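You operate a simulated robot arm through the tools that you are given. There is no shell and no other tool. Be economical: measure what you need, move in short steps, check, and stop when the job is done.

You run a simulated robot arm. Do the job below in one go: nothing can be reset, and whatever is moved stays where it is left.

## Task
Seat the green tub on the doser and dose the waiting mould with the shots printed on it.
Fine: gate open only to dose, closed after; carriage out; spill nothing.

The check looks at the end state, three seconds after you hand in, the way a careful person would. Anything else that was tipped, shoved, dropped, spilled or broken makes it a failure.

## Robot
A 7-joint arm with a two-finger parallel gripper, fixed in place. Base frame: the origin is at the foot of the arm, x ahead of it, y to its left, z up; the work surface is at about z = 0. Readings come in cm, rad, newtons and seconds.
With the tool pointing down near the work surface it reaches from about 22 to 58 cm from the base axis. Its first joint turns from -1.152 to 1.152 rad. Payload 2.5 kg.
The TCP is the grasp point between the finger pads, 2.3 cm short of the fingertips. In the tool frame z runs along the fingers and y along their closing line. The gripper opens to 9.4 cm. The fingers are 3.8 cm wide and 1 cm thick; the gripper's body (5.4 by 9.6 cm) begins 3.9 cm behind the TCP.
Orientation is that of the tool frame in the base frame, as [roll, pitch, yaw] about the fixed x, y, z axes, in that order (R = Rz(yaw) Ry(pitch) Rx(roll)). With the fingers straight down and closing along the base's y, the tool's x points along the base's -x, its y along +y and its z along -z.

## Interface
- The arm moves only by the tool apply_moves. Its argument "increments" is a list of rows, each a list of 7 numbers: the shift along the base's x, y, z in units of 50 mm (1.0 is 50 mm), then the turn, a rotation vector about the base's x, y, z in units of 6 degrees (1.0 is 6 degrees), then the opening in per cent of the stroke, from 0 (shut) to 100 (fully open). In form: [[tx, ty, tz, ax, ay, az, claw], ...]. A call has 1 to 10 rows; each row shifts and turns the commanded pose from where the row before left it. A call with a number of a shift or a turn outside -1 to 1 is refused whole. Each row takes 0.2 s and may step no farther than 5 cm and 0.15 rad from the row before; otherwise, or with a gripper value out of range, the whole call is refused. A pose out of reach is approached as far as the arm can. The call stops where the force on the tool passes 40 N (or 10 N more than at its start, if that is more) or the arm is blocked; 0.2 s more then pass. The fingers move at their own pace (about 10.8 cm/s each) and stop on an object; they squeeze with about 39 N. The grip force told is the motor's: it shows also when the fingers shut on nothing. Time passes only in rows, and 0.2 s behind the last, so rows that do not move let the fingers close. It gives the time, the measured TCP pose, the force on the tool (base axes), the opening and the grip force at its end, in the units of the frame above (readings bear some noise), with the torque about the TCP (base axes, N m) and any sound that the robot's microphone picked up.
- Cameras (640 x 400 px; columns grow to the right, rows downward): "scene" is fixed at [14.04, -42.5, 55.68]; the picture's right is [0.61, -0.80, 0.00], its down [-0.43, -0.33, -0.84] and it looks along [0.67, 0.51, -0.54] (base axes); focal length 214 px, centre (320, 200). "wrist" rides on the gripper at [8.6, 1.6, -7.4] in the tool frame; the picture's right is [-0.18, 0.98, 0.00], its down [-0.58, -0.11, -0.81] and it looks along [-0.79, -0.15, 0.59] (tool axes); focal length 243 px, centre (320, 200). There is no depth. A picture from a camera that has moved, and an enlarged one, comes with that camera's place and axes in the base frame and with its lens. The place of the scene camera against the robot may be out by one fixed shift of up to 1.2 cm in any direction.
- get_image(camera): a new picture of that camera. It takes no simulated time.
- close_up(camera, box): a new picture of the part [left, top, right, bottom] of that camera's present view, enlarged. It takes no simulated time.
- job_done(): hands the job in; it is judged then, once.

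Go step by step. Nothing tells you positions but the pictures and the camera data: compare them with the known pose of the tool, close in by small moves and look again before you grip or let go. The budget is 120 turns and 76 pictures, counting those below and the enlarged ones. Unless the task says otherwise, let go and move clear before handing in, and close with one line.

The tools are called after ">>>" by a JSON object that holds its "fn" and its "kwargs". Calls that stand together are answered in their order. apply_moves: Moves the arm, as the interface text tells. Its arguments: {"type":"object","properties":{"increments":{"type":"array","items":{"type":"array","items":{"type":"number"}}}},"required":["increments"]} The other tools are called the same way: get_image (camera) takes a picture; close_up (camera, box) takes an enlarged picture of a part of a camera's view; job_done () hands the job in.

At the start:

```text
time_s: 0.0
position: [37.26, -13.66, 41.15]
tool_rot: [3.142, 0.001, 3.141]
ft_force: [0.6, 0.6, -0.4]
torque: [-0.01, -0.01, 0.01]
finger_gap: 9.41
grasp_force: 0.1
```

scene: 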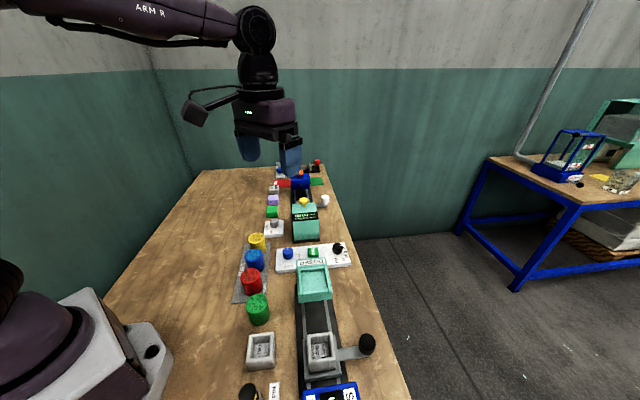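
wrist: 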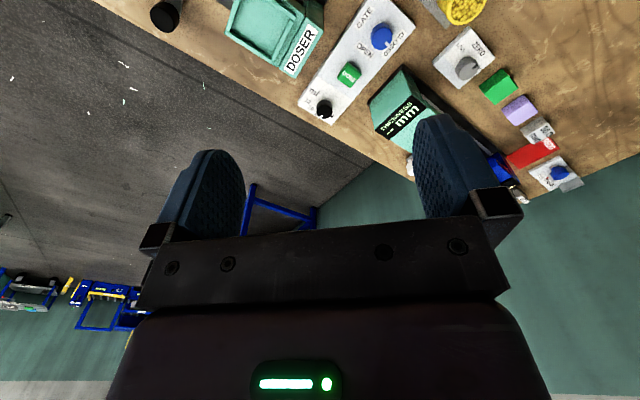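

The scene shows a row of tubs (yellow, blue, red, green), a doser with a hopper, a panel with knobs/buttons, and a carriage with a mould. I'll zoom in to read the labels.

>>> {"fn": "close_up", "kwargs": {"camera": "scene", "box": [220, 300, 400, 400]}}

>>> {"fn": "close_up", "kwargs": {"camera": "scene", "box": [220, 220, 380, 320]}}

>>> {"fn": "close_up", "kwargs": {"camera": "scene", "box": [250, 150, 350, 240]}}

>>> {"fn": "close_up", "kwargs": {"camera": "wrist", "box": [200, 0, 520, 200]}}

```text
3.56 times, centred on (310, 350) of scene
camera zoom: at [14.04, -42.5, 55.68], right [0.61, -0.8, 0.0], down [-0.43, -0.33, -0.84], along [0.67, 0.51, -0.54], focal length 763 px, centre (356, -333)
```

zoom: 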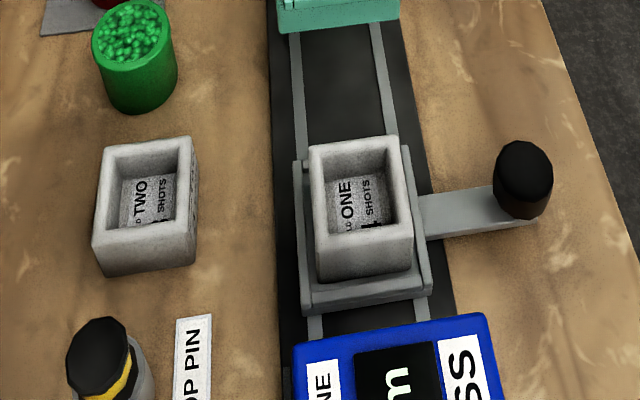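

```text
4.00 times, centred on (300, 270) of scene
camera zoom: at [14.04, -42.5, 55.68], right [0.61, -0.8, 0.0], down [-0.43, -0.33, -0.84], along [0.67, 0.51, -0.54], focal length 858 px, centre (400, -80)
```

zoom: 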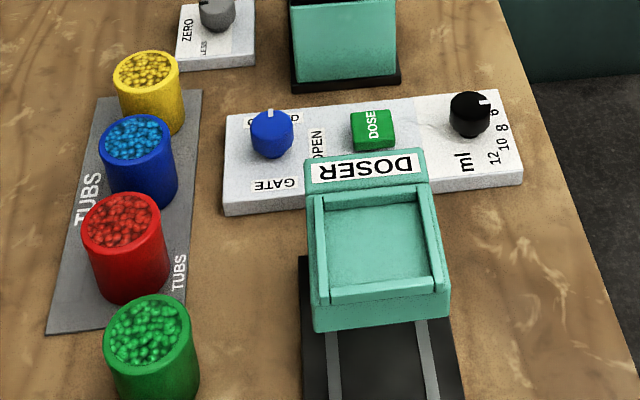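

```text
4.44 times, centred on (300, 195) of scene
camera zoom: at [14.04, -42.5, 55.68], right [0.61, -0.8, 0.0], down [-0.43, -0.33, -0.84], along [0.67, 0.51, -0.54], focal length 953 px, centre (409, 222)
```

zoom: 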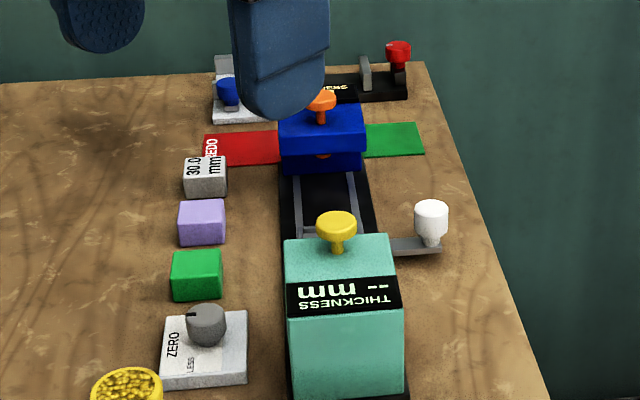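

```text
2.00 times, centred on (360, 100) of wrist
camera zoom: at [28.7, -12.06, 48.34], right [0.18, 0.98, 0.0], down [0.58, -0.11, 0.81], along [0.79, -0.15, -0.59], focal length 485 px, centre (240, 400)
```

zoom: 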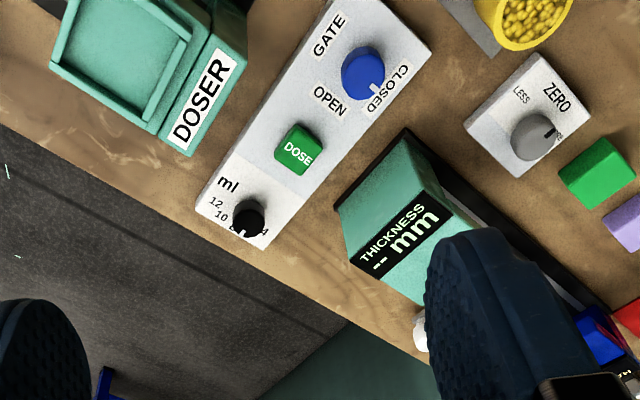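

>>> {"fn": "close_up", "kwargs": {"camera": "scene", "box": [300, 325, 350, 375]}}

>>> {"fn": "close_up", "kwargs": {"camera": "scene", "box": [240, 325, 290, 375]}}

```text
8.00 times, centred on (325, 350) of scene
camera zoom: at [14.04, -42.5, 55.68], right [0.61, -0.8, 0.0], down [-0.43, -0.33, -0.84], along [0.67, 0.51, -0.54], focal length 1716 px, centre (280, -1000)
```

zoom: 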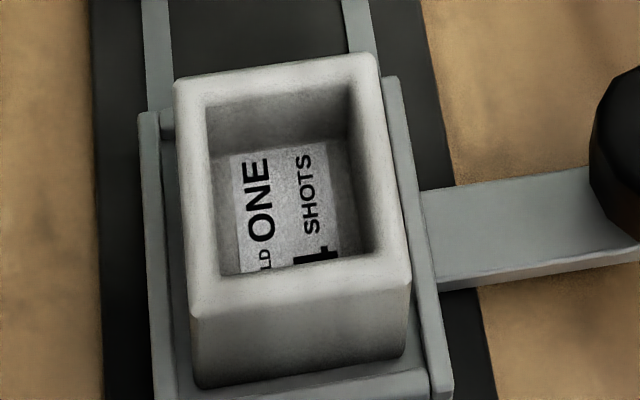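

```text
8.00 times, centred on (265, 350) of scene
camera zoom: at [14.04, -42.5, 55.68], right [0.61, -0.8, 0.0], down [-0.43, -0.33, -0.84], along [0.67, 0.51, -0.54], focal length 1716 px, centre (760, -1000)
```

zoom: 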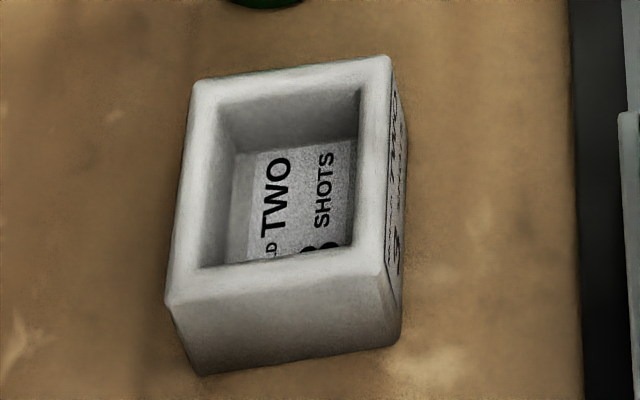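

Mould ONE sits on the carriage (4 shots, seemingly); TWO sits aside. I'll turn the wrist camera toward the carriage to confirm and to measure.

>>> {"fn": "apply_moves", "kwargs": {"increments": [[-0.05, 0.2, -0.15, 0, 0, -1, 100], [-0.05, 0.2, -0.15, 0, 0, -1, 100], [-0.05, 0.2, -0.15, 0, 0, -1, 100], [-0.05, 0.2, -0.15, 0, 0, -1, 100], [-0.05, 0.2, -0.15, 0, 0, -1, 100], [-0.05, 0.2, -0.15, 0, 0, -1, 100], [-0.05, 0.2, -0.15, 0, 0, -1, 100], [-0.05, 0.2, -0.15, 0, 0, -1, 100], [-0.05, 0.2, -0.15, 0, 0, -1, 100], [-0.05, 0.2, -0.15, 0, 0, -1, 100]]}}

>>> {"fn": "get_image", "kwargs": {"camera": "wrist"}}

```text
time_s: 2.2
position: [34.73, -3.73, 33.5]
tool_rot: [3.141, 0.001, 2.094]
ft_force: [0.3, 0.0, 0.8]
torque: [-0.01, -0.01, -0.01]
finger_gap: 9.41
grasp_force: 0.1
```

```text
67 pictures are left
camera wrist: at [31.94, 4.63, 40.82], right [0.94, 0.33, 0.0], down [0.2, -0.56, 0.81], along [0.27, -0.76, -0.59], focal length 243 px, centre (320, 200)
```

wrist: 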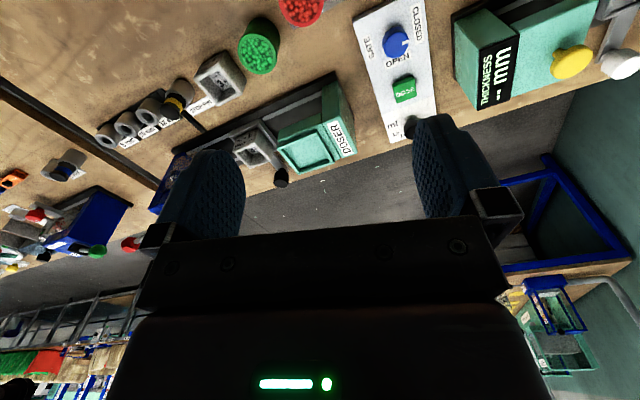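

>>> {"fn": "apply_moves", "kwargs": {"increments": [[-0.1, -0.1, 0, 0.94, 0.33, 0, 100], [-0.1, -0.1, 0, 0.94, 0.33, 0, 100], [-0.1, -0.1, 0, 0.94, 0.33, 0, 100], [-0.1, -0.1, 0, 0.94, 0.33, 0, 100], [-0.1, -0.1, 0, 0.94, 0.33, 0, 100]]}}

>>> {"fn": "get_image", "kwargs": {"camera": "wrist"}}

```text
time_s: 3.4
position: [32.36, -6.34, 33.43]
tool_rot: [3.035, -0.514, 2.122]
ft_force: [-0.2, -0.8, -0.1]
torque: [0.01, 0.05, -0.01]
finger_gap: 9.4
grasp_force: 0.1
```

```text
66 pictures are left
camera wrist: at [31.07, -2.54, 44.27], right [0.94, 0.33, 0.0], down [0.3, -0.86, 0.4], along [0.13, -0.38, -0.92], focal length 243 px, centre (320, 200)
```

wrist: 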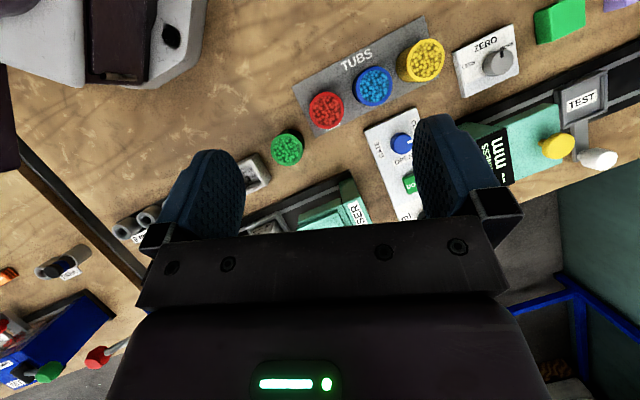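

>>> {"fn": "apply_moves", "kwargs": {"increments": [[0, -0.9, 0, 0, 0, 0, 100], [0, -0.9, 0, 0, 0, 0, 100], [0, -0.9, 0, 0, 0, 0, 100], [0, -0.9, 0, 0, 0, 0, 100], [0, -0.8, 0, 0, 0, 0, 100]]}}

>>> {"fn": "get_image", "kwargs": {"camera": "wrist"}}

```text
time_s: 4.6
position: [32.36, -28.22, 33.56]
tool_rot: [3.036, -0.513, 2.124]
ft_force: [0.6, -0.2, -0.2]
torque: [0.04, 0.0, -0.02]
finger_gap: 9.39
grasp_force: 0.0
```

```text
65 pictures are left
camera wrist: at [31.0, -24.44, 44.26], right [0.94, 0.33, 0.0], down [0.3, -0.86, 0.4], along [0.14, -0.38, -0.91], focal length 243 px, centre (320, 200)
```

wrist: 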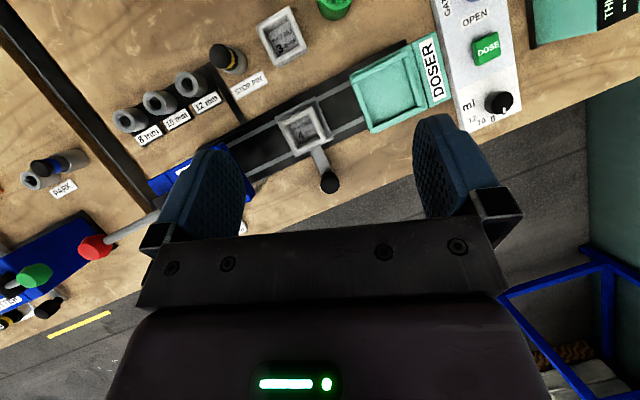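

>>> {"fn": "close_up", "kwargs": {"camera": "wrist", "box": [230, 0, 390, 200]}}

>>> {"fn": "close_up", "kwargs": {"camera": "wrist", "box": [340, 0, 540, 140]}}

>>> {"fn": "close_up", "kwargs": {"camera": "wrist", "box": [0, 20, 290, 210]}}

```text
2.00 times, centred on (310, 100) of wrist
camera zoom: at [31.0, -24.44, 44.26], right [0.94, 0.33, 0.0], down [0.3, -0.86, 0.4], along [0.14, -0.38, -0.91], focal length 485 px, centre (340, 400)
```

zoom: 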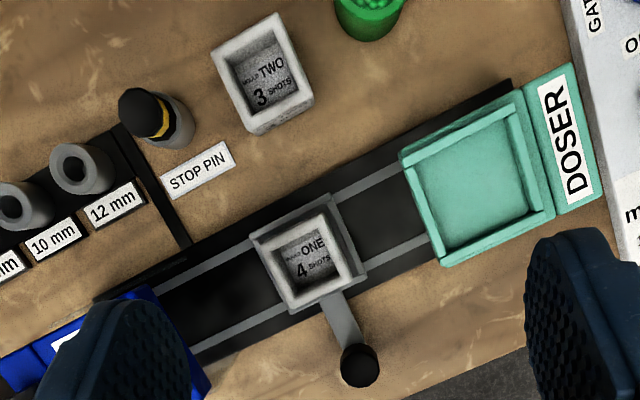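

```text
2.86 times, centred on (440, 70) of wrist
camera zoom: at [31.0, -24.44, 44.26], right [0.94, 0.33, 0.0], down [0.3, -0.86, 0.4], along [0.14, -0.38, -0.91], focal length 693 px, centre (-23, 571)
```

zoom: 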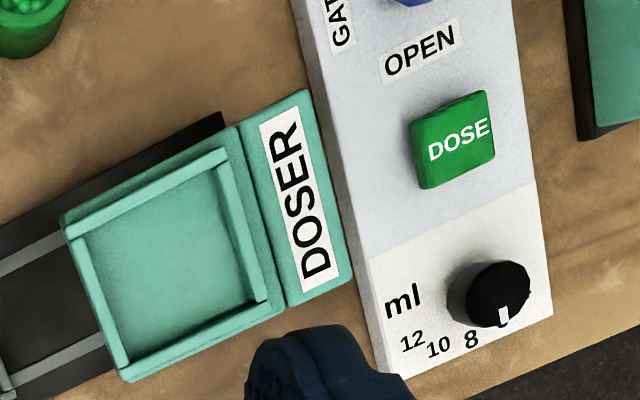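

```text
2.11 times, centred on (145, 115) of wrist
camera zoom: at [31.0, -24.44, 44.26], right [0.94, 0.33, 0.0], down [0.3, -0.86, 0.4], along [0.14, -0.38, -0.91], focal length 511 px, centre (688, 379)
```

zoom: 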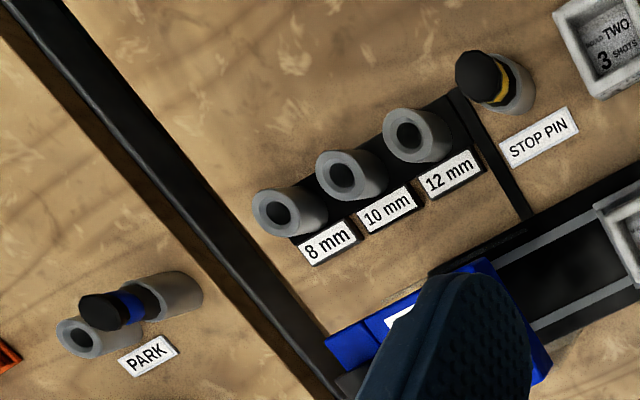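

Mould ONE (on the carriage) says 4 shots. The gate points to CLOSED, the doser top is at z≈10.6, and the green tub is near (28.7,-12). I'll straighten the tool and turn it so the fingers close across the track direction.

>>> {"fn": "apply_moves", "kwargs": {"increments": [[0, 0.4, 0, -0.94, -0.33, 0, 100], [0, 0.4, 0, -0.94, -0.33, 0, 100], [0, 0.4, 0, -0.94, -0.33, 0, 100], [0, 0.4, 0, -0.94, -0.33, 0, 100], [0, 0.4, 0, -0.94, -0.33, 0, 100], [0, 0.2, 0, 0, 0, 1, 100], [0, 0.2, 0, 0, 0, 1, 100], [0, 0.2, 0, 0, 0, 1, 100], [0, 0.2, 0, 0, 0, 1, 100], [0, 0.2, 0, 0, 0, 1, 100]]}}

>>> {"fn": "apply_moves", "kwargs": {"increments": [[-0.07, 0, -0.3, 0, 0, 1, 100], [-0.07, 0, -0.3, 0, 0, 1, 100], [-0.07, 0, -0.3, 0, 0, 1, 100], [-0.07, 0, -0.3, 0, 0, 1, 100], [-0.07, 0, -0.3, 0, 0, 1, 100], [-0.07, 0, -0.3, 0, 0, 1, 100], [-0.07, 0, -0.3, 0, 0, 1, 100], [-0.07, 0, -0.3, 0, 0, 1, 100], [-0.07, 0, -0.3, 0, 0, 1, 100], [-0.07, 0, -0.3, 0, 0, 1, 100]]}}

>>> {"fn": "apply_moves", "kwargs": {"increments": [[0, 0, 0, 0, 0, 1, 100], [0, 0.1, 0, 0, 0, 1, 100], [0, 0.1, 0, 0, 0, 0.5, 100]]}}

>>> {"fn": "get_image", "kwargs": {"camera": "wrist"}}

```text
time_s: 6.8
position: [32.23, -13.39, 33.47]
tool_rot: [-3.141, -0.001, 2.619]
ft_force: [0.6, -0.1, -0.7]
torque: [-0.02, 0.02, -0.01]
finger_gap: 9.41
grasp_force: 0.0
```

```text
time_s: 9.0
position: [28.89, -13.15, 18.61]
tool_rot: [3.141, 0.0, -2.616]
ft_force: [0.4, 0.1, -0.3]
torque: [0.0, 0.02, 0.02]
finger_gap: 9.4
grasp_force: 0.1
```

```text
time_s: 9.8
position: [28.93, -12.21, 18.51]
tool_rot: [-3.141, 0.001, -2.355]
ft_force: [-0.1, 0.0, -0.3]
torque: [0.02, 0.01, 0.0]
finger_gap: 9.4
grasp_force: 0.1
```

```text
61 pictures are left
camera wrist: at [21.59, -17.15, 25.82], right [-0.57, 0.82, 0.0], down [0.49, 0.34, 0.81], along [0.66, 0.46, -0.59], focal length 243 px, centre (320, 200)
```

wrist: 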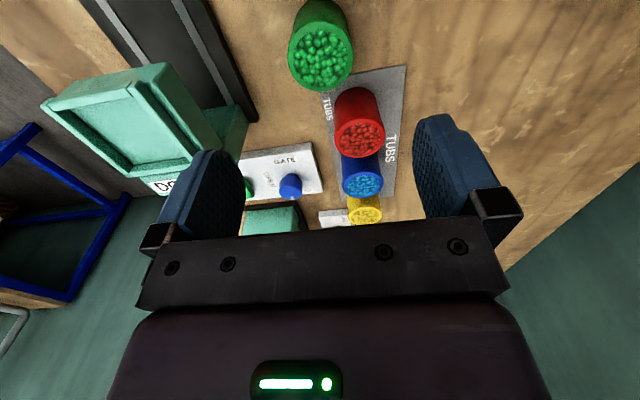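

>>> {"fn": "close_up", "kwargs": {"camera": "wrist", "box": [20, 40, 260, 210]}}

>>> {"fn": "apply_moves", "kwargs": {"increments": [[-0.02, 0.03, -0.8, 0, 0, 0, 100], [0, 0, -0.8, 0, 0, 0, 100], [0, 0, -0.3, 0, 0, 0, 100]]}}

>>> {"fn": "get_image", "kwargs": {"camera": "wrist"}}

```text
2.35 times, centred on (140, 125) of wrist
camera zoom: at [21.59, -17.15, 25.82], right [-0.57, 0.82, 0.0], down [0.49, 0.34, 0.81], along [0.66, 0.46, -0.59], focal length 571 px, centre (744, 376)
```

zoom: 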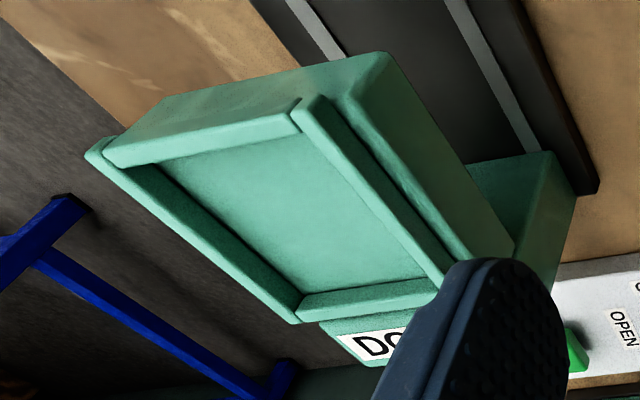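

```text
time_s: 10.6
position: [28.68, -12.09, 8.95]
tool_rot: [3.142, 0.001, -2.355]
ft_force: [0.3, 0.0, -0.6]
torque: [0.0, -0.01, 0.0]
finger_gap: 9.41
grasp_force: 0.2
```

```text
59 pictures are left
camera wrist: at [21.45, -16.97, 16.3], right [-0.57, 0.82, 0.0], down [0.49, 0.33, 0.81], along [0.67, 0.46, -0.59], focal length 243 px, centre (320, 200)
```

wrist: 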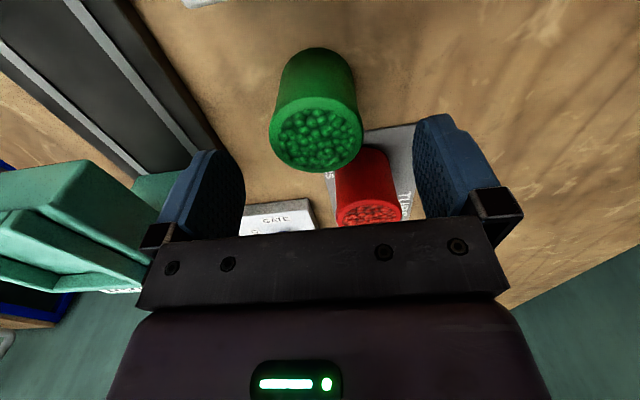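

>>> {"fn": "apply_moves", "kwargs": {"increments": [[0.04, 0.01, -0.5, 0, 0, 0, 100], [0, 0, -0.43, 0, 0, 0, 100], [0, 0, 0, 0, 0, 0, 45], [0, 0, 0, 0, 0, 0, 45], [0, 0, 0, 0, 0, 0, 45], [0, 0, 0, 0, 0, 0, 45]]}}

>>> {"fn": "get_image", "kwargs": {"camera": "wrist"}}

```text
time_s: 12.0
position: [28.93, -11.87, 4.32]
tool_rot: [3.141, 0.0, -2.358]
ft_force: [0.0, 0.5, 0.2]
torque: [0.02, 0.0, 0.03]
finger_gap: 5.0
grasp_force: 39.0
```

```text
58 pictures are left
camera wrist: at [21.66, -16.9, 11.66], right [-0.56, 0.83, 0.0], down [0.49, 0.33, 0.81], along [0.67, 0.46, -0.59], focal length 243 px, centre (320, 200)
```

wrist: 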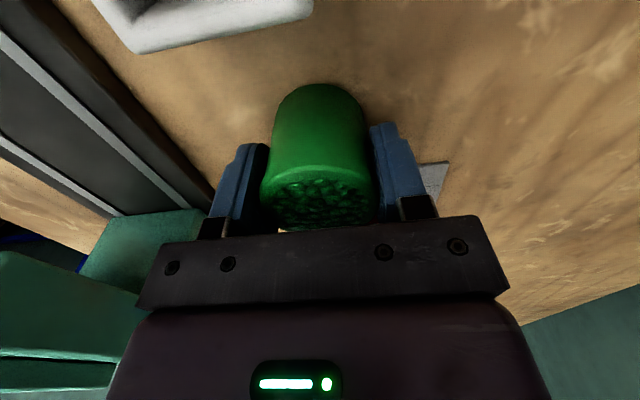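

Tub gripped (5.0 cm). Lifting straight up, then heading above the doser (centre est. (38.8,-21.6), rim z≈12).

>>> {"fn": "apply_moves", "kwargs": {"increments": [[0, 0, 0.3, 0, 0, 0, 45], [0, 0, 0.6, 0, 0, 0, 45], [0, 0, 0.7, 0, 0, 0, 45], [0, 0, 0.7, 0, 0, 0, 45], [0, 0, 0.7, 0, 0, 0, 45], [0, 0, 0.5, 0, 0, 0, 45], [0.3, -0.3, 0, 0, 0, 0, 45], [0.4, -0.4, 0, 0, 0, 0, 45], [0.4, -0.4, 0, 0, 0, 0, 45], [0.3, -0.3, 0, 0, 0, 0, 45]]}}

>>> {"fn": "get_image", "kwargs": {"camera": "wrist"}}

>>> {"fn": "get_image", "kwargs": {"camera": "scene"}}

```text
time_s: 14.2
position: [35.78, -19.0, 21.87]
tool_rot: [-3.141, 0.001, -2.355]
ft_force: [0.2, 0.2, -0.6]
torque: [0.0, 0.0, -0.03]
finger_gap: 5.0
grasp_force: 38.6
```

```text
57 pictures are left
camera wrist: at [28.66, -23.94, 29.16], right [-0.57, 0.82, 0.0], down [0.49, 0.33, 0.81], along [0.67, 0.46, -0.59], focal length 243 px, centre (320, 200)
```

wrist: 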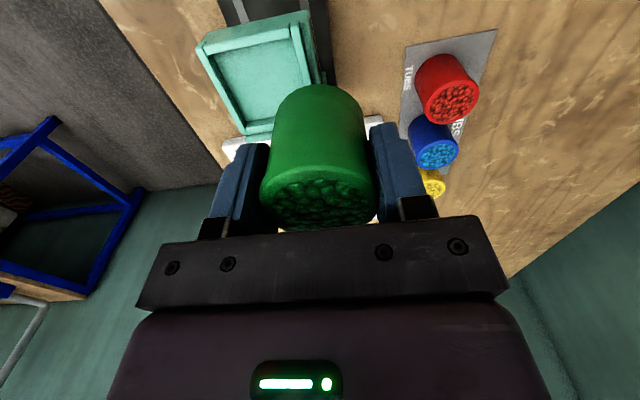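

```text
56 pictures are left
```

scene: 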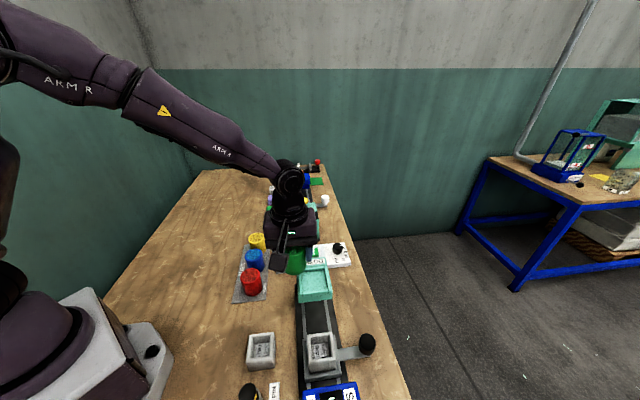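

>>> {"fn": "close_up", "kwargs": {"camera": "wrist", "box": [180, 0, 340, 150]}}

```text
2.67 times, centred on (260, 75) of wrist
camera zoom: at [28.66, -23.94, 29.16], right [-0.57, 0.82, 0.0], down [0.49, 0.33, 0.81], along [0.67, 0.46, -0.59], focal length 647 px, centre (480, 533)
```

zoom: 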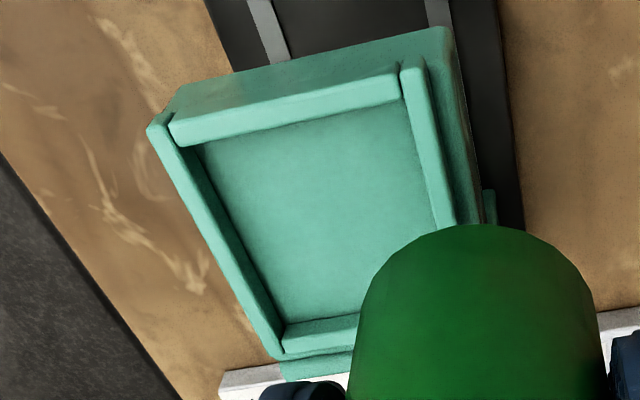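

>>> {"fn": "apply_moves", "kwargs": {"increments": [[0.22, -0.18, 0, 0, 0, 0, 45], [0.22, -0.19, 0, 0, 0, 0, 45], [0.2, -0.18, 0, 0, 0, 0, 45], [0, 0, -0.4, 0, 0, 0, 45], [0, 0, -0.4, 0, 0, 0, 45]]}}

>>> {"fn": "get_image", "kwargs": {"camera": "wrist"}}

>>> {"fn": "close_up", "kwargs": {"camera": "scene", "box": [260, 220, 380, 310]}}

```text
time_s: 15.4
position: [39.19, -21.71, 17.89]
tool_rot: [-3.141, 0.002, -2.357]
ft_force: [-0.4, 0.6, -1.1]
torque: [-0.01, -0.02, 0.0]
finger_gap: 4.98
grasp_force: 39.3
```

```text
54 pictures are left
camera wrist: at [31.9, -26.68, 25.15], right [-0.56, 0.83, 0.0], down [0.49, 0.33, 0.81], along [0.67, 0.46, -0.59], focal length 243 px, centre (320, 200)
```

wrist: 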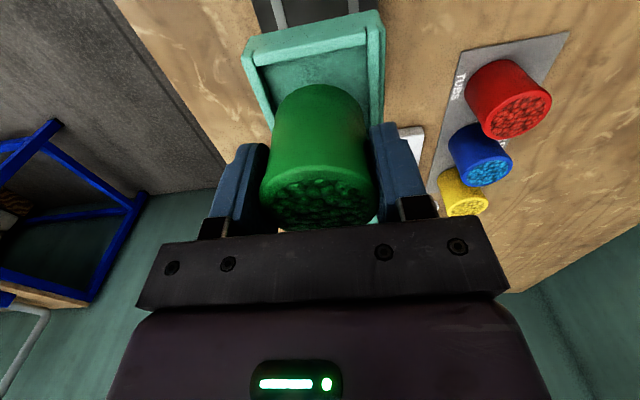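

```text
4.44 times, centred on (320, 265) of scene
camera zoom: at [14.04, -42.5, 55.68], right [0.61, -0.8, 0.0], down [-0.43, -0.33, -0.84], along [0.67, 0.51, -0.54], focal length 953 px, centre (320, -89)
```

zoom: 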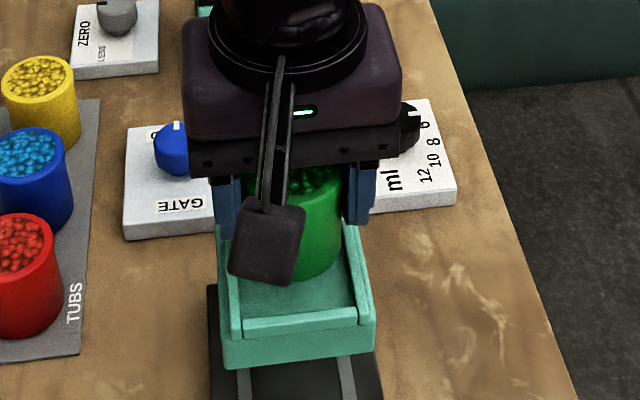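

>>> {"fn": "close_up", "kwargs": {"camera": "wrist", "box": [230, 0, 400, 150]}}

```text
2.67 times, centred on (315, 75) of wrist
camera zoom: at [31.9, -26.68, 25.15], right [-0.56, 0.83, 0.0], down [0.49, 0.33, 0.81], along [0.67, 0.46, -0.59], focal length 647 px, centre (333, 533)
```

zoom: 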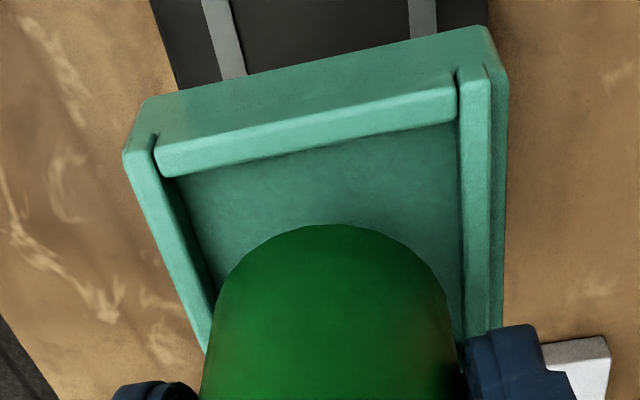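

>>> {"fn": "apply_moves", "kwargs": {"increments": [[-0.06, -0.06, -0.1, 0, 0, 0, 45], [0, 0, -0.1, 0, 0, 0, 45], [0, 0, 0, 0, 0, 0, 45]]}}

>>> {"fn": "close_up", "kwargs": {"camera": "wrist", "box": [230, 0, 400, 150]}}

>>> {"fn": "close_up", "kwargs": {"camera": "scene", "box": [280, 240, 360, 310]}}

```text
time_s: 16.2
position: [38.74, -22.01, 16.91]
tool_rot: [3.14, 0.0, -2.357]
ft_force: [1.0, 0.1, -0.5]
torque: [-0.01, 0.02, -0.03]
finger_gap: 4.98
grasp_force: 38.8
```

```text
2.67 times, centred on (315, 75) of wrist
camera zoom: at [31.57, -26.97, 24.16], right [-0.56, 0.83, 0.0], down [0.49, 0.33, 0.81], along [0.67, 0.46, -0.59], focal length 647 px, centre (333, 533)
```

zoom: 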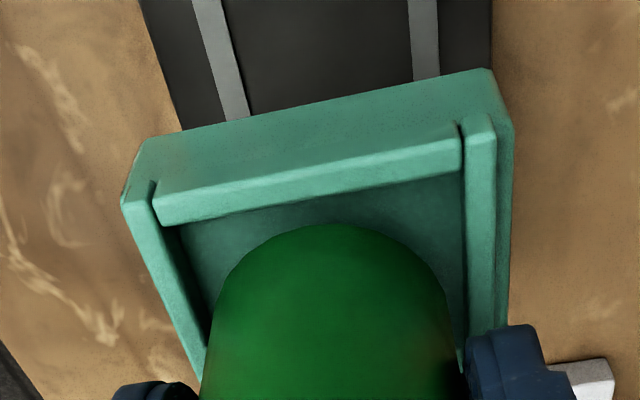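

```text
5.71 times, centred on (320, 275) of scene
camera zoom: at [14.04, -42.5, 55.68], right [0.61, -0.8, 0.0], down [-0.43, -0.33, -0.84], along [0.67, 0.51, -0.54], focal length 1226 px, centre (320, -229)
```

zoom: 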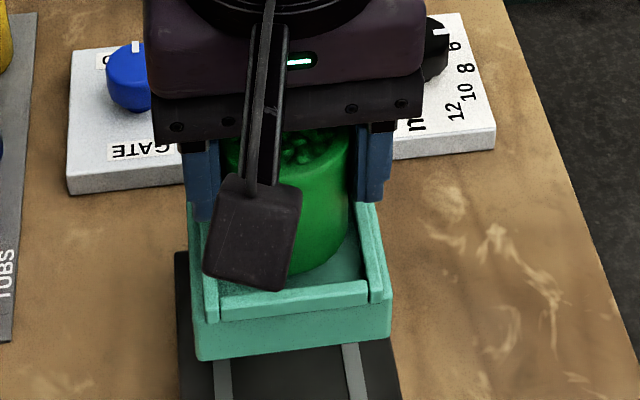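

>>> {"fn": "apply_moves", "kwargs": {"increments": [[0, 0, -0.04, 0, 0, 0, 45], [0, 0, -0.04, 0, 0, 0, 45], [0, 0, -0.04, 0, 0, 0, 45], [0, 0, 0, 0, 0, 0, 45]]}}

>>> {"fn": "close_up", "kwargs": {"camera": "wrist", "box": [230, 0, 400, 150]}}

```text
time_s: 17.2
position: [38.76, -21.98, 16.26]
tool_rot: [3.141, 0.001, -2.355]
ft_force: [-0.8, 0.6, -1.0]
torque: [-0.01, 0.0, -0.02]
finger_gap: 4.98
grasp_force: 39.3
```

```text
2.67 times, centred on (315, 75) of wrist
camera zoom: at [31.58, -26.97, 23.61], right [-0.56, 0.83, 0.0], down [0.49, 0.33, 0.81], along [0.67, 0.46, -0.59], focal length 647 px, centre (333, 533)
```

zoom: 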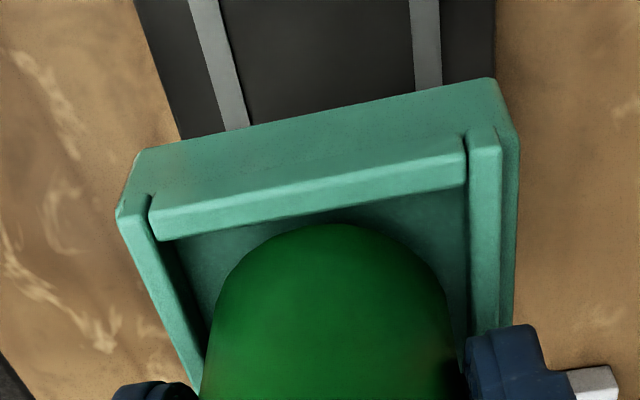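

>>> {"fn": "apply_moves", "kwargs": {"increments": [[0.015, 0.015, -0.02, 0, 0, 0, 45], [0, 0, -0.04, 0, 0, 0, 45], [0, 0, -0.04, 0, 0, 0, 45], [0, 0, 0, 0, 0, 0, 45]]}}

>>> {"fn": "close_up", "kwargs": {"camera": "wrist", "box": [230, 0, 400, 150]}}

```text
time_s: 18.2
position: [38.79, -21.98, 15.66]
tool_rot: [3.141, -0.001, -2.357]
ft_force: [-0.2, -0.1, -1.1]
torque: [0.02, -0.01, 0.01]
finger_gap: 4.99
grasp_force: 39.3
```

```text
2.67 times, centred on (315, 75) of wrist
camera zoom: at [31.65, -26.91, 23.08], right [-0.56, 0.83, 0.0], down [0.49, 0.33, 0.81], along [0.67, 0.46, -0.59], focal length 647 px, centre (333, 533)
```

zoom: 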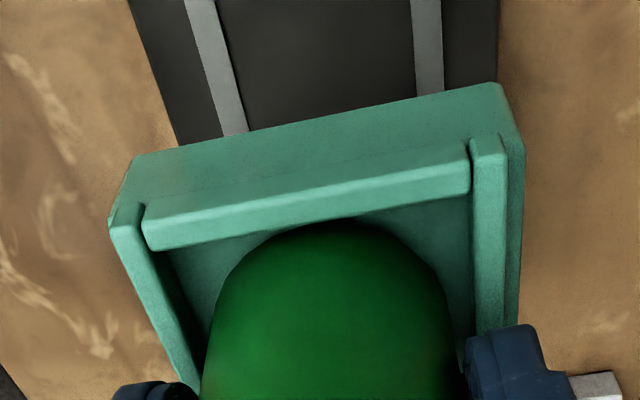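

>>> {"fn": "close_up", "kwargs": {"camera": "wrist", "box": [255, 70, 375, 150]}}

```text
5.00 times, centred on (315, 110) of wrist
camera zoom: at [31.65, -26.91, 23.08], right [-0.56, 0.83, 0.0], down [0.49, 0.33, 0.81], along [0.67, 0.46, -0.59], focal length 1213 px, centre (345, 650)
```

zoom: 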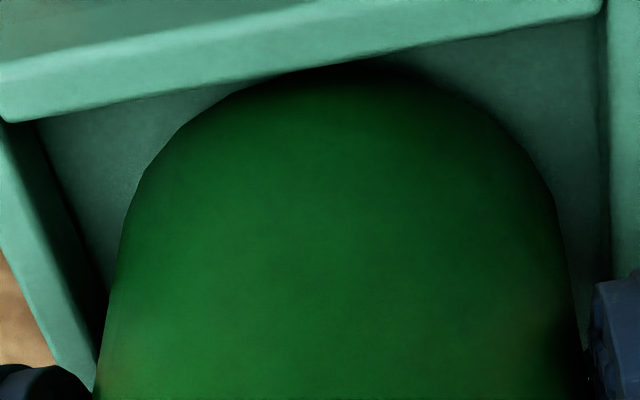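

>>> {"fn": "apply_moves", "kwargs": {"increments": [[-0.014, 0.014, -0.03, 0, 0, 0, 45], [0, 0, -0.03, 0, 0, 0, 45], [0, 0, 0, 0, 0, 0, 45]]}}

>>> {"fn": "close_up", "kwargs": {"camera": "wrist", "box": [255, 70, 375, 150]}}

>>> {"fn": "close_up", "kwargs": {"camera": "scene", "box": [280, 240, 360, 310]}}

```text
time_s: 19.0
position: [38.84, -21.97, 15.63]
tool_rot: [-3.141, 0.001, -2.356]
ft_force: [-3.9, 2.2, 11.3]
torque: [0.12, 0.16, 0.04]
finger_gap: 4.97
grasp_force: 39.0
```

```text
5.00 times, centred on (315, 110) of wrist
camera zoom: at [31.59, -26.86, 22.85], right [-0.56, 0.83, 0.0], down [0.49, 0.33, 0.81], along [0.67, 0.46, -0.59], focal length 1213 px, centre (345, 650)
```

zoom: 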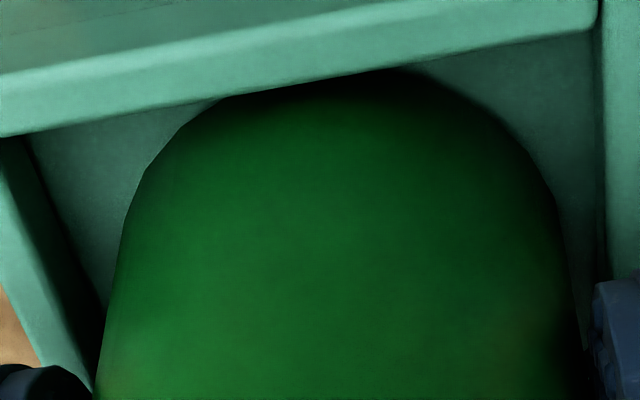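

```text
5.71 times, centred on (320, 275) of scene
camera zoom: at [14.04, -42.5, 55.68], right [0.61, -0.8, 0.0], down [-0.43, -0.33, -0.84], along [0.67, 0.51, -0.54], focal length 1226 px, centre (320, -229)
```

zoom: 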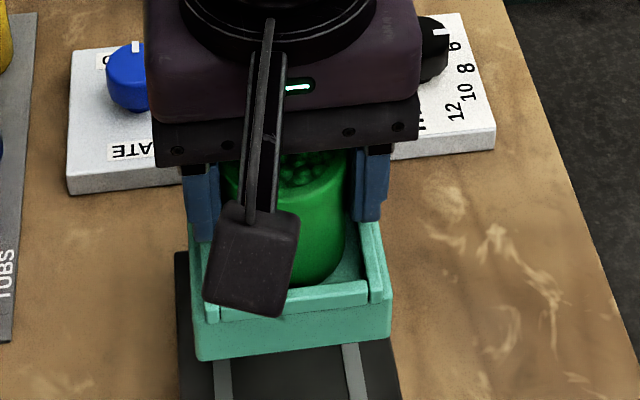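

The tub bottom has met the hopper floor inside the rim (11 N, centred). I'll release and look.

>>> {"fn": "apply_moves", "kwargs": {"increments": [[0, 0, 0.01, 0, 0, 0, 45], [0, 0, 0, 0, 0, 0, 60], [0, 0, 0, 0, 0, 0, 75], [0, 0, 0, 0, 0, 0, 75]]}}

>>> {"fn": "close_up", "kwargs": {"camera": "wrist", "box": [230, 0, 400, 210]}}

```text
time_s: 20.0
position: [38.81, -21.89, 15.52]
tool_rot: [3.14, -0.001, -2.356]
ft_force: [0.5, 0.4, 0.1]
torque: [-0.01, 0.0, -0.02]
finger_gap: 7.05
grasp_force: 0.0
```

```text
1.90 times, centred on (315, 105) of wrist
camera zoom: at [31.58, -26.87, 22.84], right [-0.56, 0.83, 0.0], down [0.49, 0.33, 0.81], along [0.67, 0.46, -0.59], focal length 462 px, centre (330, 381)
```

zoom: 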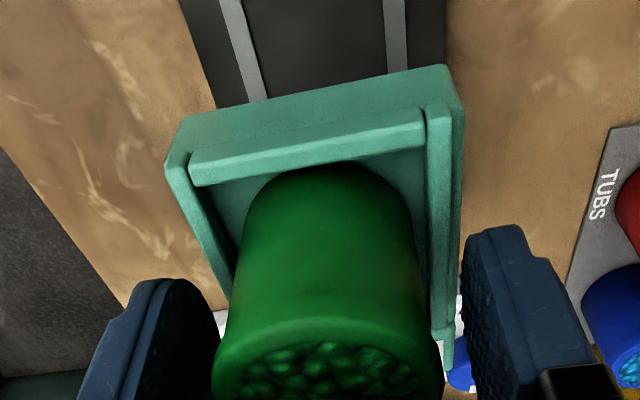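

>>> {"fn": "apply_moves", "kwargs": {"increments": [[0, 0, 0.4, 0, 0, 0, 75], [0, 0, 0.8, 0, 0, 0, 80], [0, 0, 0.8, 0, 0, 0, 80], [0, 0, 0.4, 0, 0, 0, 80], [-0.6, 0.6, 0, 0, 0, 0, 80], [-0.6, 0.6, 0, 0, 0, 0, 80], [-0.6, 0.6, 0, 0, 0, 0, 80]]}}

>>> {"fn": "get_image", "kwargs": {"camera": "wrist"}}

>>> {"fn": "close_up", "kwargs": {"camera": "scene", "box": [270, 230, 370, 310]}}

```text
time_s: 21.6
position: [29.77, -12.85, 27.46]
tool_rot: [3.141, -0.001, -2.356]
ft_force: [-0.5, 0.3, -0.2]
torque: [0.01, 0.03, 0.01]
finger_gap: 7.5
grasp_force: 0.0
```

```text
43 pictures are left
camera wrist: at [22.58, -17.77, 34.79], right [-0.56, 0.83, 0.0], down [0.49, 0.33, 0.81], along [0.67, 0.46, -0.59], focal length 243 px, centre (320, 200)
```

wrist: 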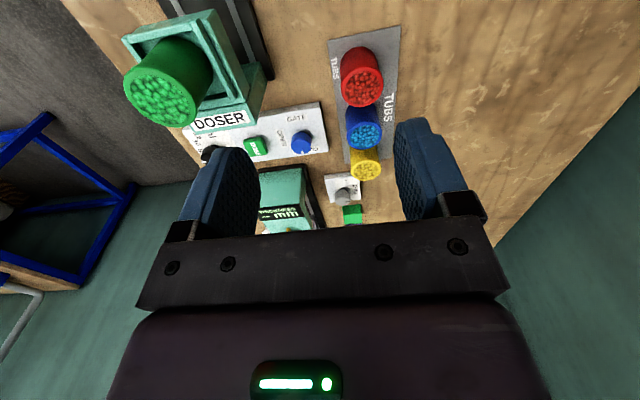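

```text
5.00 times, centred on (320, 270) of scene
camera zoom: at [14.04, -42.5, 55.68], right [0.61, -0.8, 0.0], down [-0.43, -0.33, -0.84], along [0.67, 0.51, -0.54], focal length 1072 px, centre (320, -150)
```

zoom: 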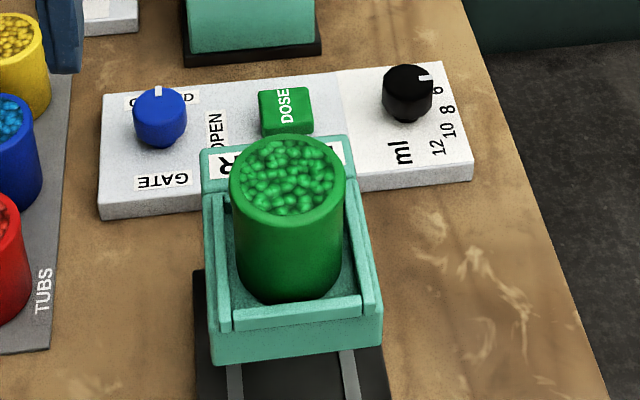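

Tub is seated. Next the carriage handle: moving over to look at the black knob.

>>> {"fn": "apply_moves", "kwargs": {"increments": [[0.05, -0.9, 0, 0, 0, 0, 80], [0.1, -0.9, 0, 0, 0, 0, 80], [0.1, -0.9, 0, 0, 0, 0, 80], [0.1, -0.9, 0, 0, 0, 0, 50], [0.1, -0.9, 0, 0, 0, 0, 50], [0.1, -0.5, -0.5, 0, 0, 0, 50], [0, 0, -0.8, 0, 0, 0, 50]]}}

>>> {"fn": "get_image", "kwargs": {"camera": "wrist"}}

```text
time_s: 23.2
position: [32.63, -37.98, 20.92]
tool_rot: [-3.141, 0.001, -2.354]
ft_force: [0.0, 0.0, -0.2]
torque: [-0.01, 0.01, 0.0]
finger_gap: 4.68
grasp_force: 0.1
```

```text
41 pictures are left
camera wrist: at [25.34, -42.88, 28.33], right [-0.57, 0.82, 0.0], down [0.49, 0.34, 0.81], along [0.67, 0.46, -0.59], focal length 243 px, centre (320, 200)
```

wrist: 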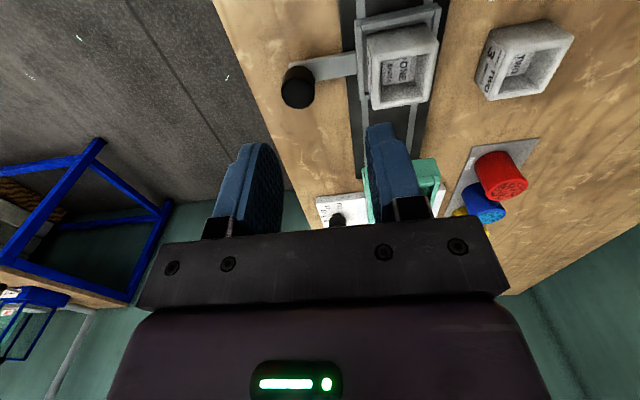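

>>> {"fn": "close_up", "kwargs": {"camera": "scene", "box": [290, 320, 390, 400]}}

>>> {"fn": "close_up", "kwargs": {"camera": "wrist", "box": [260, 20, 420, 140]}}

```text
5.00 times, centred on (340, 360) of scene
camera zoom: at [14.04, -42.5, 55.68], right [0.61, -0.8, 0.0], down [-0.43, -0.33, -0.84], along [0.67, 0.51, -0.54], focal length 1072 px, centre (220, -600)
```

zoom: 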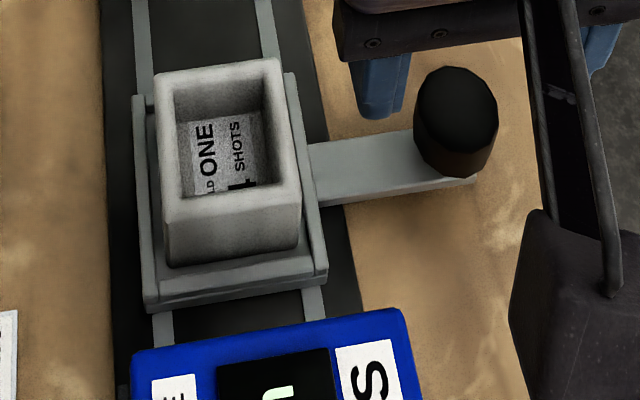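

```text
3.33 times, centred on (340, 80) of wrist
camera zoom: at [25.34, -42.88, 28.33], right [-0.57, 0.82, 0.0], down [0.49, 0.34, 0.81], along [0.67, 0.46, -0.59], focal length 809 px, centre (253, 600)
```

zoom: 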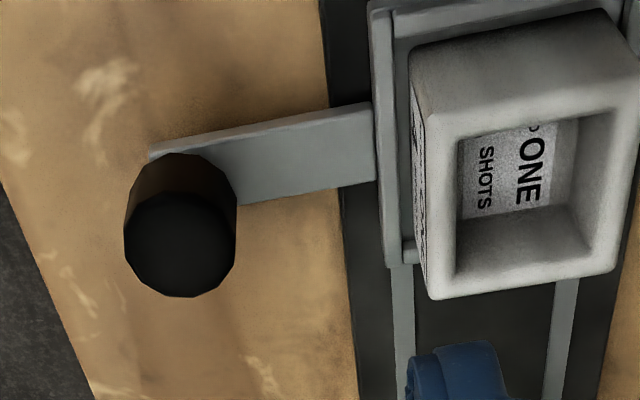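

>>> {"fn": "apply_moves", "kwargs": {"increments": [[0.54, 0.1, -0.5, 0, 0, 0, 70], [0.54, 0.1, -0.8, 0, 0, 0, 70], [0, 0, -0.9, 0, 0, 0, 70], [0, 0, 0, 0, 0, 0, 70]]}}

>>> {"fn": "get_image", "kwargs": {"camera": "wrist"}}

```text
time_s: 24.2
position: [38.03, -36.81, 9.94]
tool_rot: [-3.141, 0.0, -2.357]
ft_force: [-0.5, 0.1, 0.1]
torque: [0.01, 0.03, 0.02]
finger_gap: 6.61
grasp_force: 0.1
```

```text
38 pictures are left
camera wrist: at [30.78, -41.78, 17.28], right [-0.57, 0.82, 0.0], down [0.49, 0.33, 0.81], along [0.67, 0.46, -0.59], focal length 243 px, centre (320, 200)
```

wrist: 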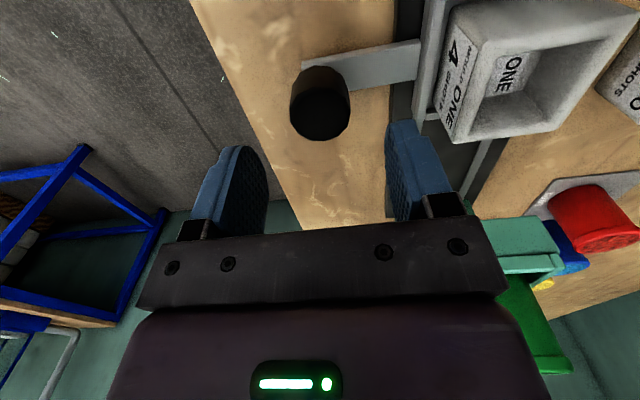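

>>> {"fn": "apply_moves", "kwargs": {"increments": [[-0.04, -0.04, -0.4, 0, 0, 0, 70], [0, 0, -0.4, 0, 0, 0, 70], [0, 0, -0.2, 0, 0, 0, 70], [0, 0, 0, 0, 0, 0, 70]]}}

>>> {"fn": "get_image", "kwargs": {"camera": "wrist"}}

```text
time_s: 25.2
position: [37.76, -37.15, 5.01]
tool_rot: [3.142, 0.0, -2.357]
ft_force: [0.7, -0.2, -0.7]
torque: [0.02, 0.0, 0.01]
finger_gap: 6.56
grasp_force: 0.1
```

```text
37 pictures are left
camera wrist: at [30.56, -42.03, 12.28], right [-0.56, 0.83, 0.0], down [0.49, 0.33, 0.81], along [0.67, 0.46, -0.59], focal length 243 px, centre (320, 200)
```

wrist: 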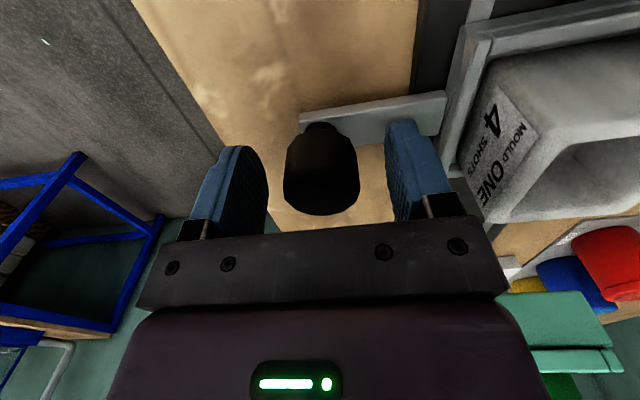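

>>> {"fn": "apply_moves", "kwargs": {"increments": [[0, 0, 0, 0, 0, 0, 45], [0, 0, 0, 0, 0, 0, 32], [0, 0, 0, 0, 0, 0, 30], [0, 0, 0, 0, 0, 0, 30]]}}

>>> {"fn": "get_image", "kwargs": {"camera": "wrist"}}

```text
time_s: 26.2
position: [37.64, -36.93, 4.96]
tool_rot: [3.137, -0.001, -2.357]
ft_force: [-19.7, 19.1, 8.7]
torque: [-0.76, -0.65, -0.16]
finger_gap: 3.37
grasp_force: 45.4
```

```text
36 pictures are left
camera wrist: at [30.49, -41.94, 12.24], right [-0.56, 0.83, 0.01], down [0.49, 0.33, 0.81], along [0.66, 0.46, -0.59], focal length 243 px, centre (320, 200)
```

wrist: 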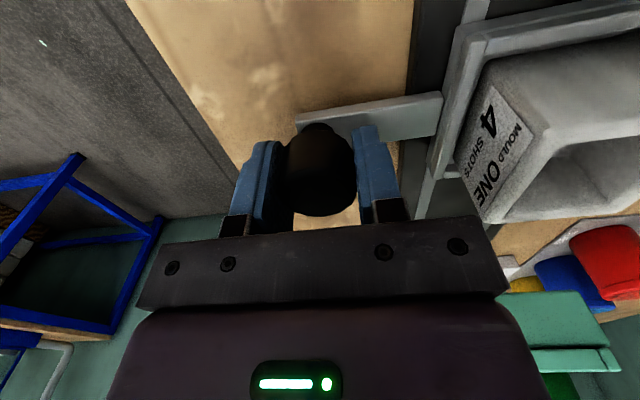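

>>> {"fn": "apply_moves", "kwargs": {"increments": [[-0.03, 0.03, 0, 0, 0, 0, 30], [0, 0, 0, 0, 0, 0, 30]]}}

```text
time_s: 26.8
position: [37.63, -36.85, 4.87]
tool_rot: [-3.139, 0.001, -2.355]
ft_force: [3.2, -4.2, -14.3]
torque: [0.49, 0.99, 0.03]
finger_gap: 3.4
grasp_force: 45.5
```

>>> {"fn": "apply_moves", "kwargs": {"increments": [[0.08, 0.08, 0, 0, 0, 0, 30], [0.1, 0.1, 0, 0, 0, 0, 30], [0.1, 0.1, 0, 0, 0, 0, 30]]}}

>>> {"fn": "close_up", "kwargs": {"camera": "scene", "box": [270, 250, 400, 390]}}

```text
time_s: 27.6
position: [39.05, -35.53, 4.88]
tool_rot: [-3.14, 0.001, -2.356]
ft_force: [14.0, -15.7, -31.1]
torque: [0.42, 0.68, 0.02]
finger_gap: 3.38
grasp_force: 45.1
```

```text
2.86 times, centred on (335, 320) of scene
camera zoom: at [14.06, -42.51, 55.66], right [0.61, -0.8, 0.0], down [-0.43, -0.33, -0.84], along [0.67, 0.51, -0.54], focal length 613 px, centre (277, -143)
```

zoom: 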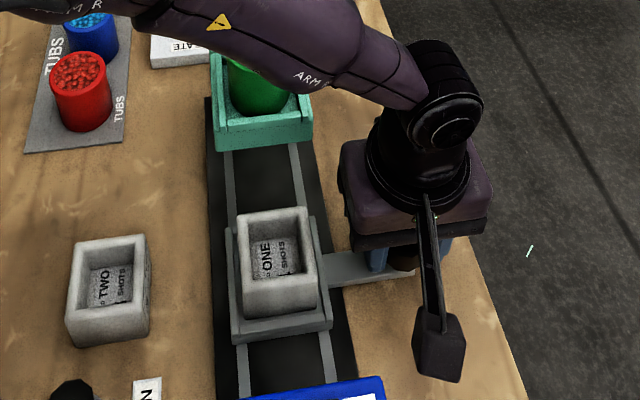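

>>> {"fn": "apply_moves", "kwargs": {"increments": [[0.02, -0.02, -0.03, 0, 0, 0, 30], [0, 0, 0, 0, 0, 0, 30]]}}

```text
time_s: 28.2
position: [39.06, -35.59, 4.85]
tool_rot: [3.137, 0.0, -2.355]
ft_force: [-13.0, 14.5, 6.7]
torque: [-1.19, -0.34, -0.07]
finger_gap: 3.37
grasp_force: 45.1
```

>>> {"fn": "apply_moves", "kwargs": {"increments": [[-0.008, 0.008, 0, 0, 0, 0, 30], [0.08, 0.0756, 0, 0, 0, 0, 30], [0.1, 0.0945, 0, 0, 0, 0, 30], [0.1, 0.0945, 0, 0, 0, 0, 30], [0, 0, 0, 0, 0, 0, 30]]}}

```text
time_s: 29.0
position: [39.76, -34.76, 4.89]
tool_rot: [3.138, 0.001, -2.357]
ft_force: [-4.6, 5.7, 4.4]
torque: [-0.83, -0.5, -0.14]
finger_gap: 3.4
grasp_force: 45.1
stopped in row 3: the force on the tool passed its limit at 41 N (the readings are from after the stop); the commanded pose is now the measured one
```

>>> {"fn": "apply_moves", "kwargs": {"increments": [[0.05, 0.047, 0, 0, 0, 0, 30], [0.05, 0.047, 0, 0, 0, 0, 30], [0.05, 0.047, 0, 0, 0, 0, 30], [0.05, 0.047, 0, 0, 0, 0, 30], [0.05, 0.047, 0, 0, 0, 0, 30]]}}

```text
time_s: 30.2
position: [41.12, -33.69, 4.97]
tool_rot: [3.135, -0.001, -2.358]
ft_force: [-15.3, 12.9, 14.2]
torque: [-0.83, -0.36, -0.28]
finger_gap: 3.39
grasp_force: 44.6
```

>>> {"fn": "apply_moves", "kwargs": {"increments": [[0.04, 0.056, 0.01, 0, 0, 0, 30], [0.05, 0.049, 0, 0, 0, 0, 30], [0.05, 0.049, 0, 0, 0, 0, 30], [0.05, 0.049, 0, 0, 0, 0, 30], [0.05, 0.049, 0, 0, 0, 0, 30], [0.05, 0.049, 0, 0, 0, 0, 30]]}}

```text
time_s: 31.6
position: [42.49, -32.23, 4.93]
tool_rot: [3.137, -0.001, -2.356]
ft_force: [4.3, -5.6, -15.0]
torque: [-0.62, -0.81, -0.03]
finger_gap: 3.38
grasp_force: 45.5
```

>>> {"fn": "apply_moves", "kwargs": {"increments": [[0.052, 0.048, 0, 0, 0, 0, 30], [0.05, 0.048, 0, 0, 0, 0, 30], [0.05, 0.048, 0, 0, 0, 0, 30], [0.05, 0.048, 0, 0, 0, 0, 30], [0.05, 0.048, 0, 0, 0, 0, 30], [0.05, 0.048, 0, 0, 0, 0, 30], [0.05, 0.048, 0, 0, 0, 0, 30], [0.05, 0.048, 0, 0, 0, 0, 30]]}}

>>> {"fn": "close_up", "kwargs": {"camera": "scene", "box": [260, 230, 400, 370]}}

```text
time_s: 33.4
position: [44.54, -30.09, 4.86]
tool_rot: [3.137, -0.001, -2.356]
ft_force: [1.0, -1.8, -16.1]
torque: [-0.59, -0.87, -0.12]
finger_gap: 3.42
grasp_force: 45.0
```

```text
2.86 times, centred on (330, 300) of scene
camera zoom: at [14.05, -42.51, 55.67], right [0.61, -0.8, 0.0], down [-0.43, -0.33, -0.84], along [0.67, 0.51, -0.54], focal length 613 px, centre (291, -86)
```

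zoom: 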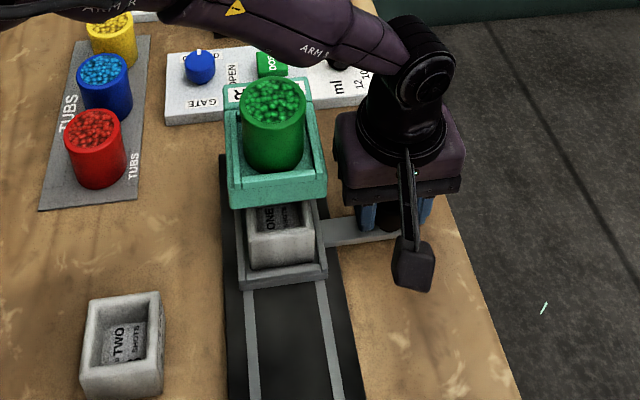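

>>> {"fn": "apply_moves", "kwargs": {"increments": [[0.05, 0.049, 0, 0, 0, 0, 30], [0.05, 0.049, 0, 0, 0, 0, 30], [0.05, 0.049, 0, 0, 0, 0, 30], [0.05, 0.049, 0, 0, 0, 0, 30], [0.05, 0.049, 0, 0, 0, 0, 30], [0.05, 0.049, 0, 0, 0, 0, 30]]}}

```text
time_s: 34.8
position: [46.05, -28.76, 4.95]
tool_rot: [3.136, 0.001, -2.357]
ft_force: [-4.9, 6.1, -12.6]
torque: [-1.09, -0.2, -0.22]
finger_gap: 3.39
grasp_force: 45.5
```

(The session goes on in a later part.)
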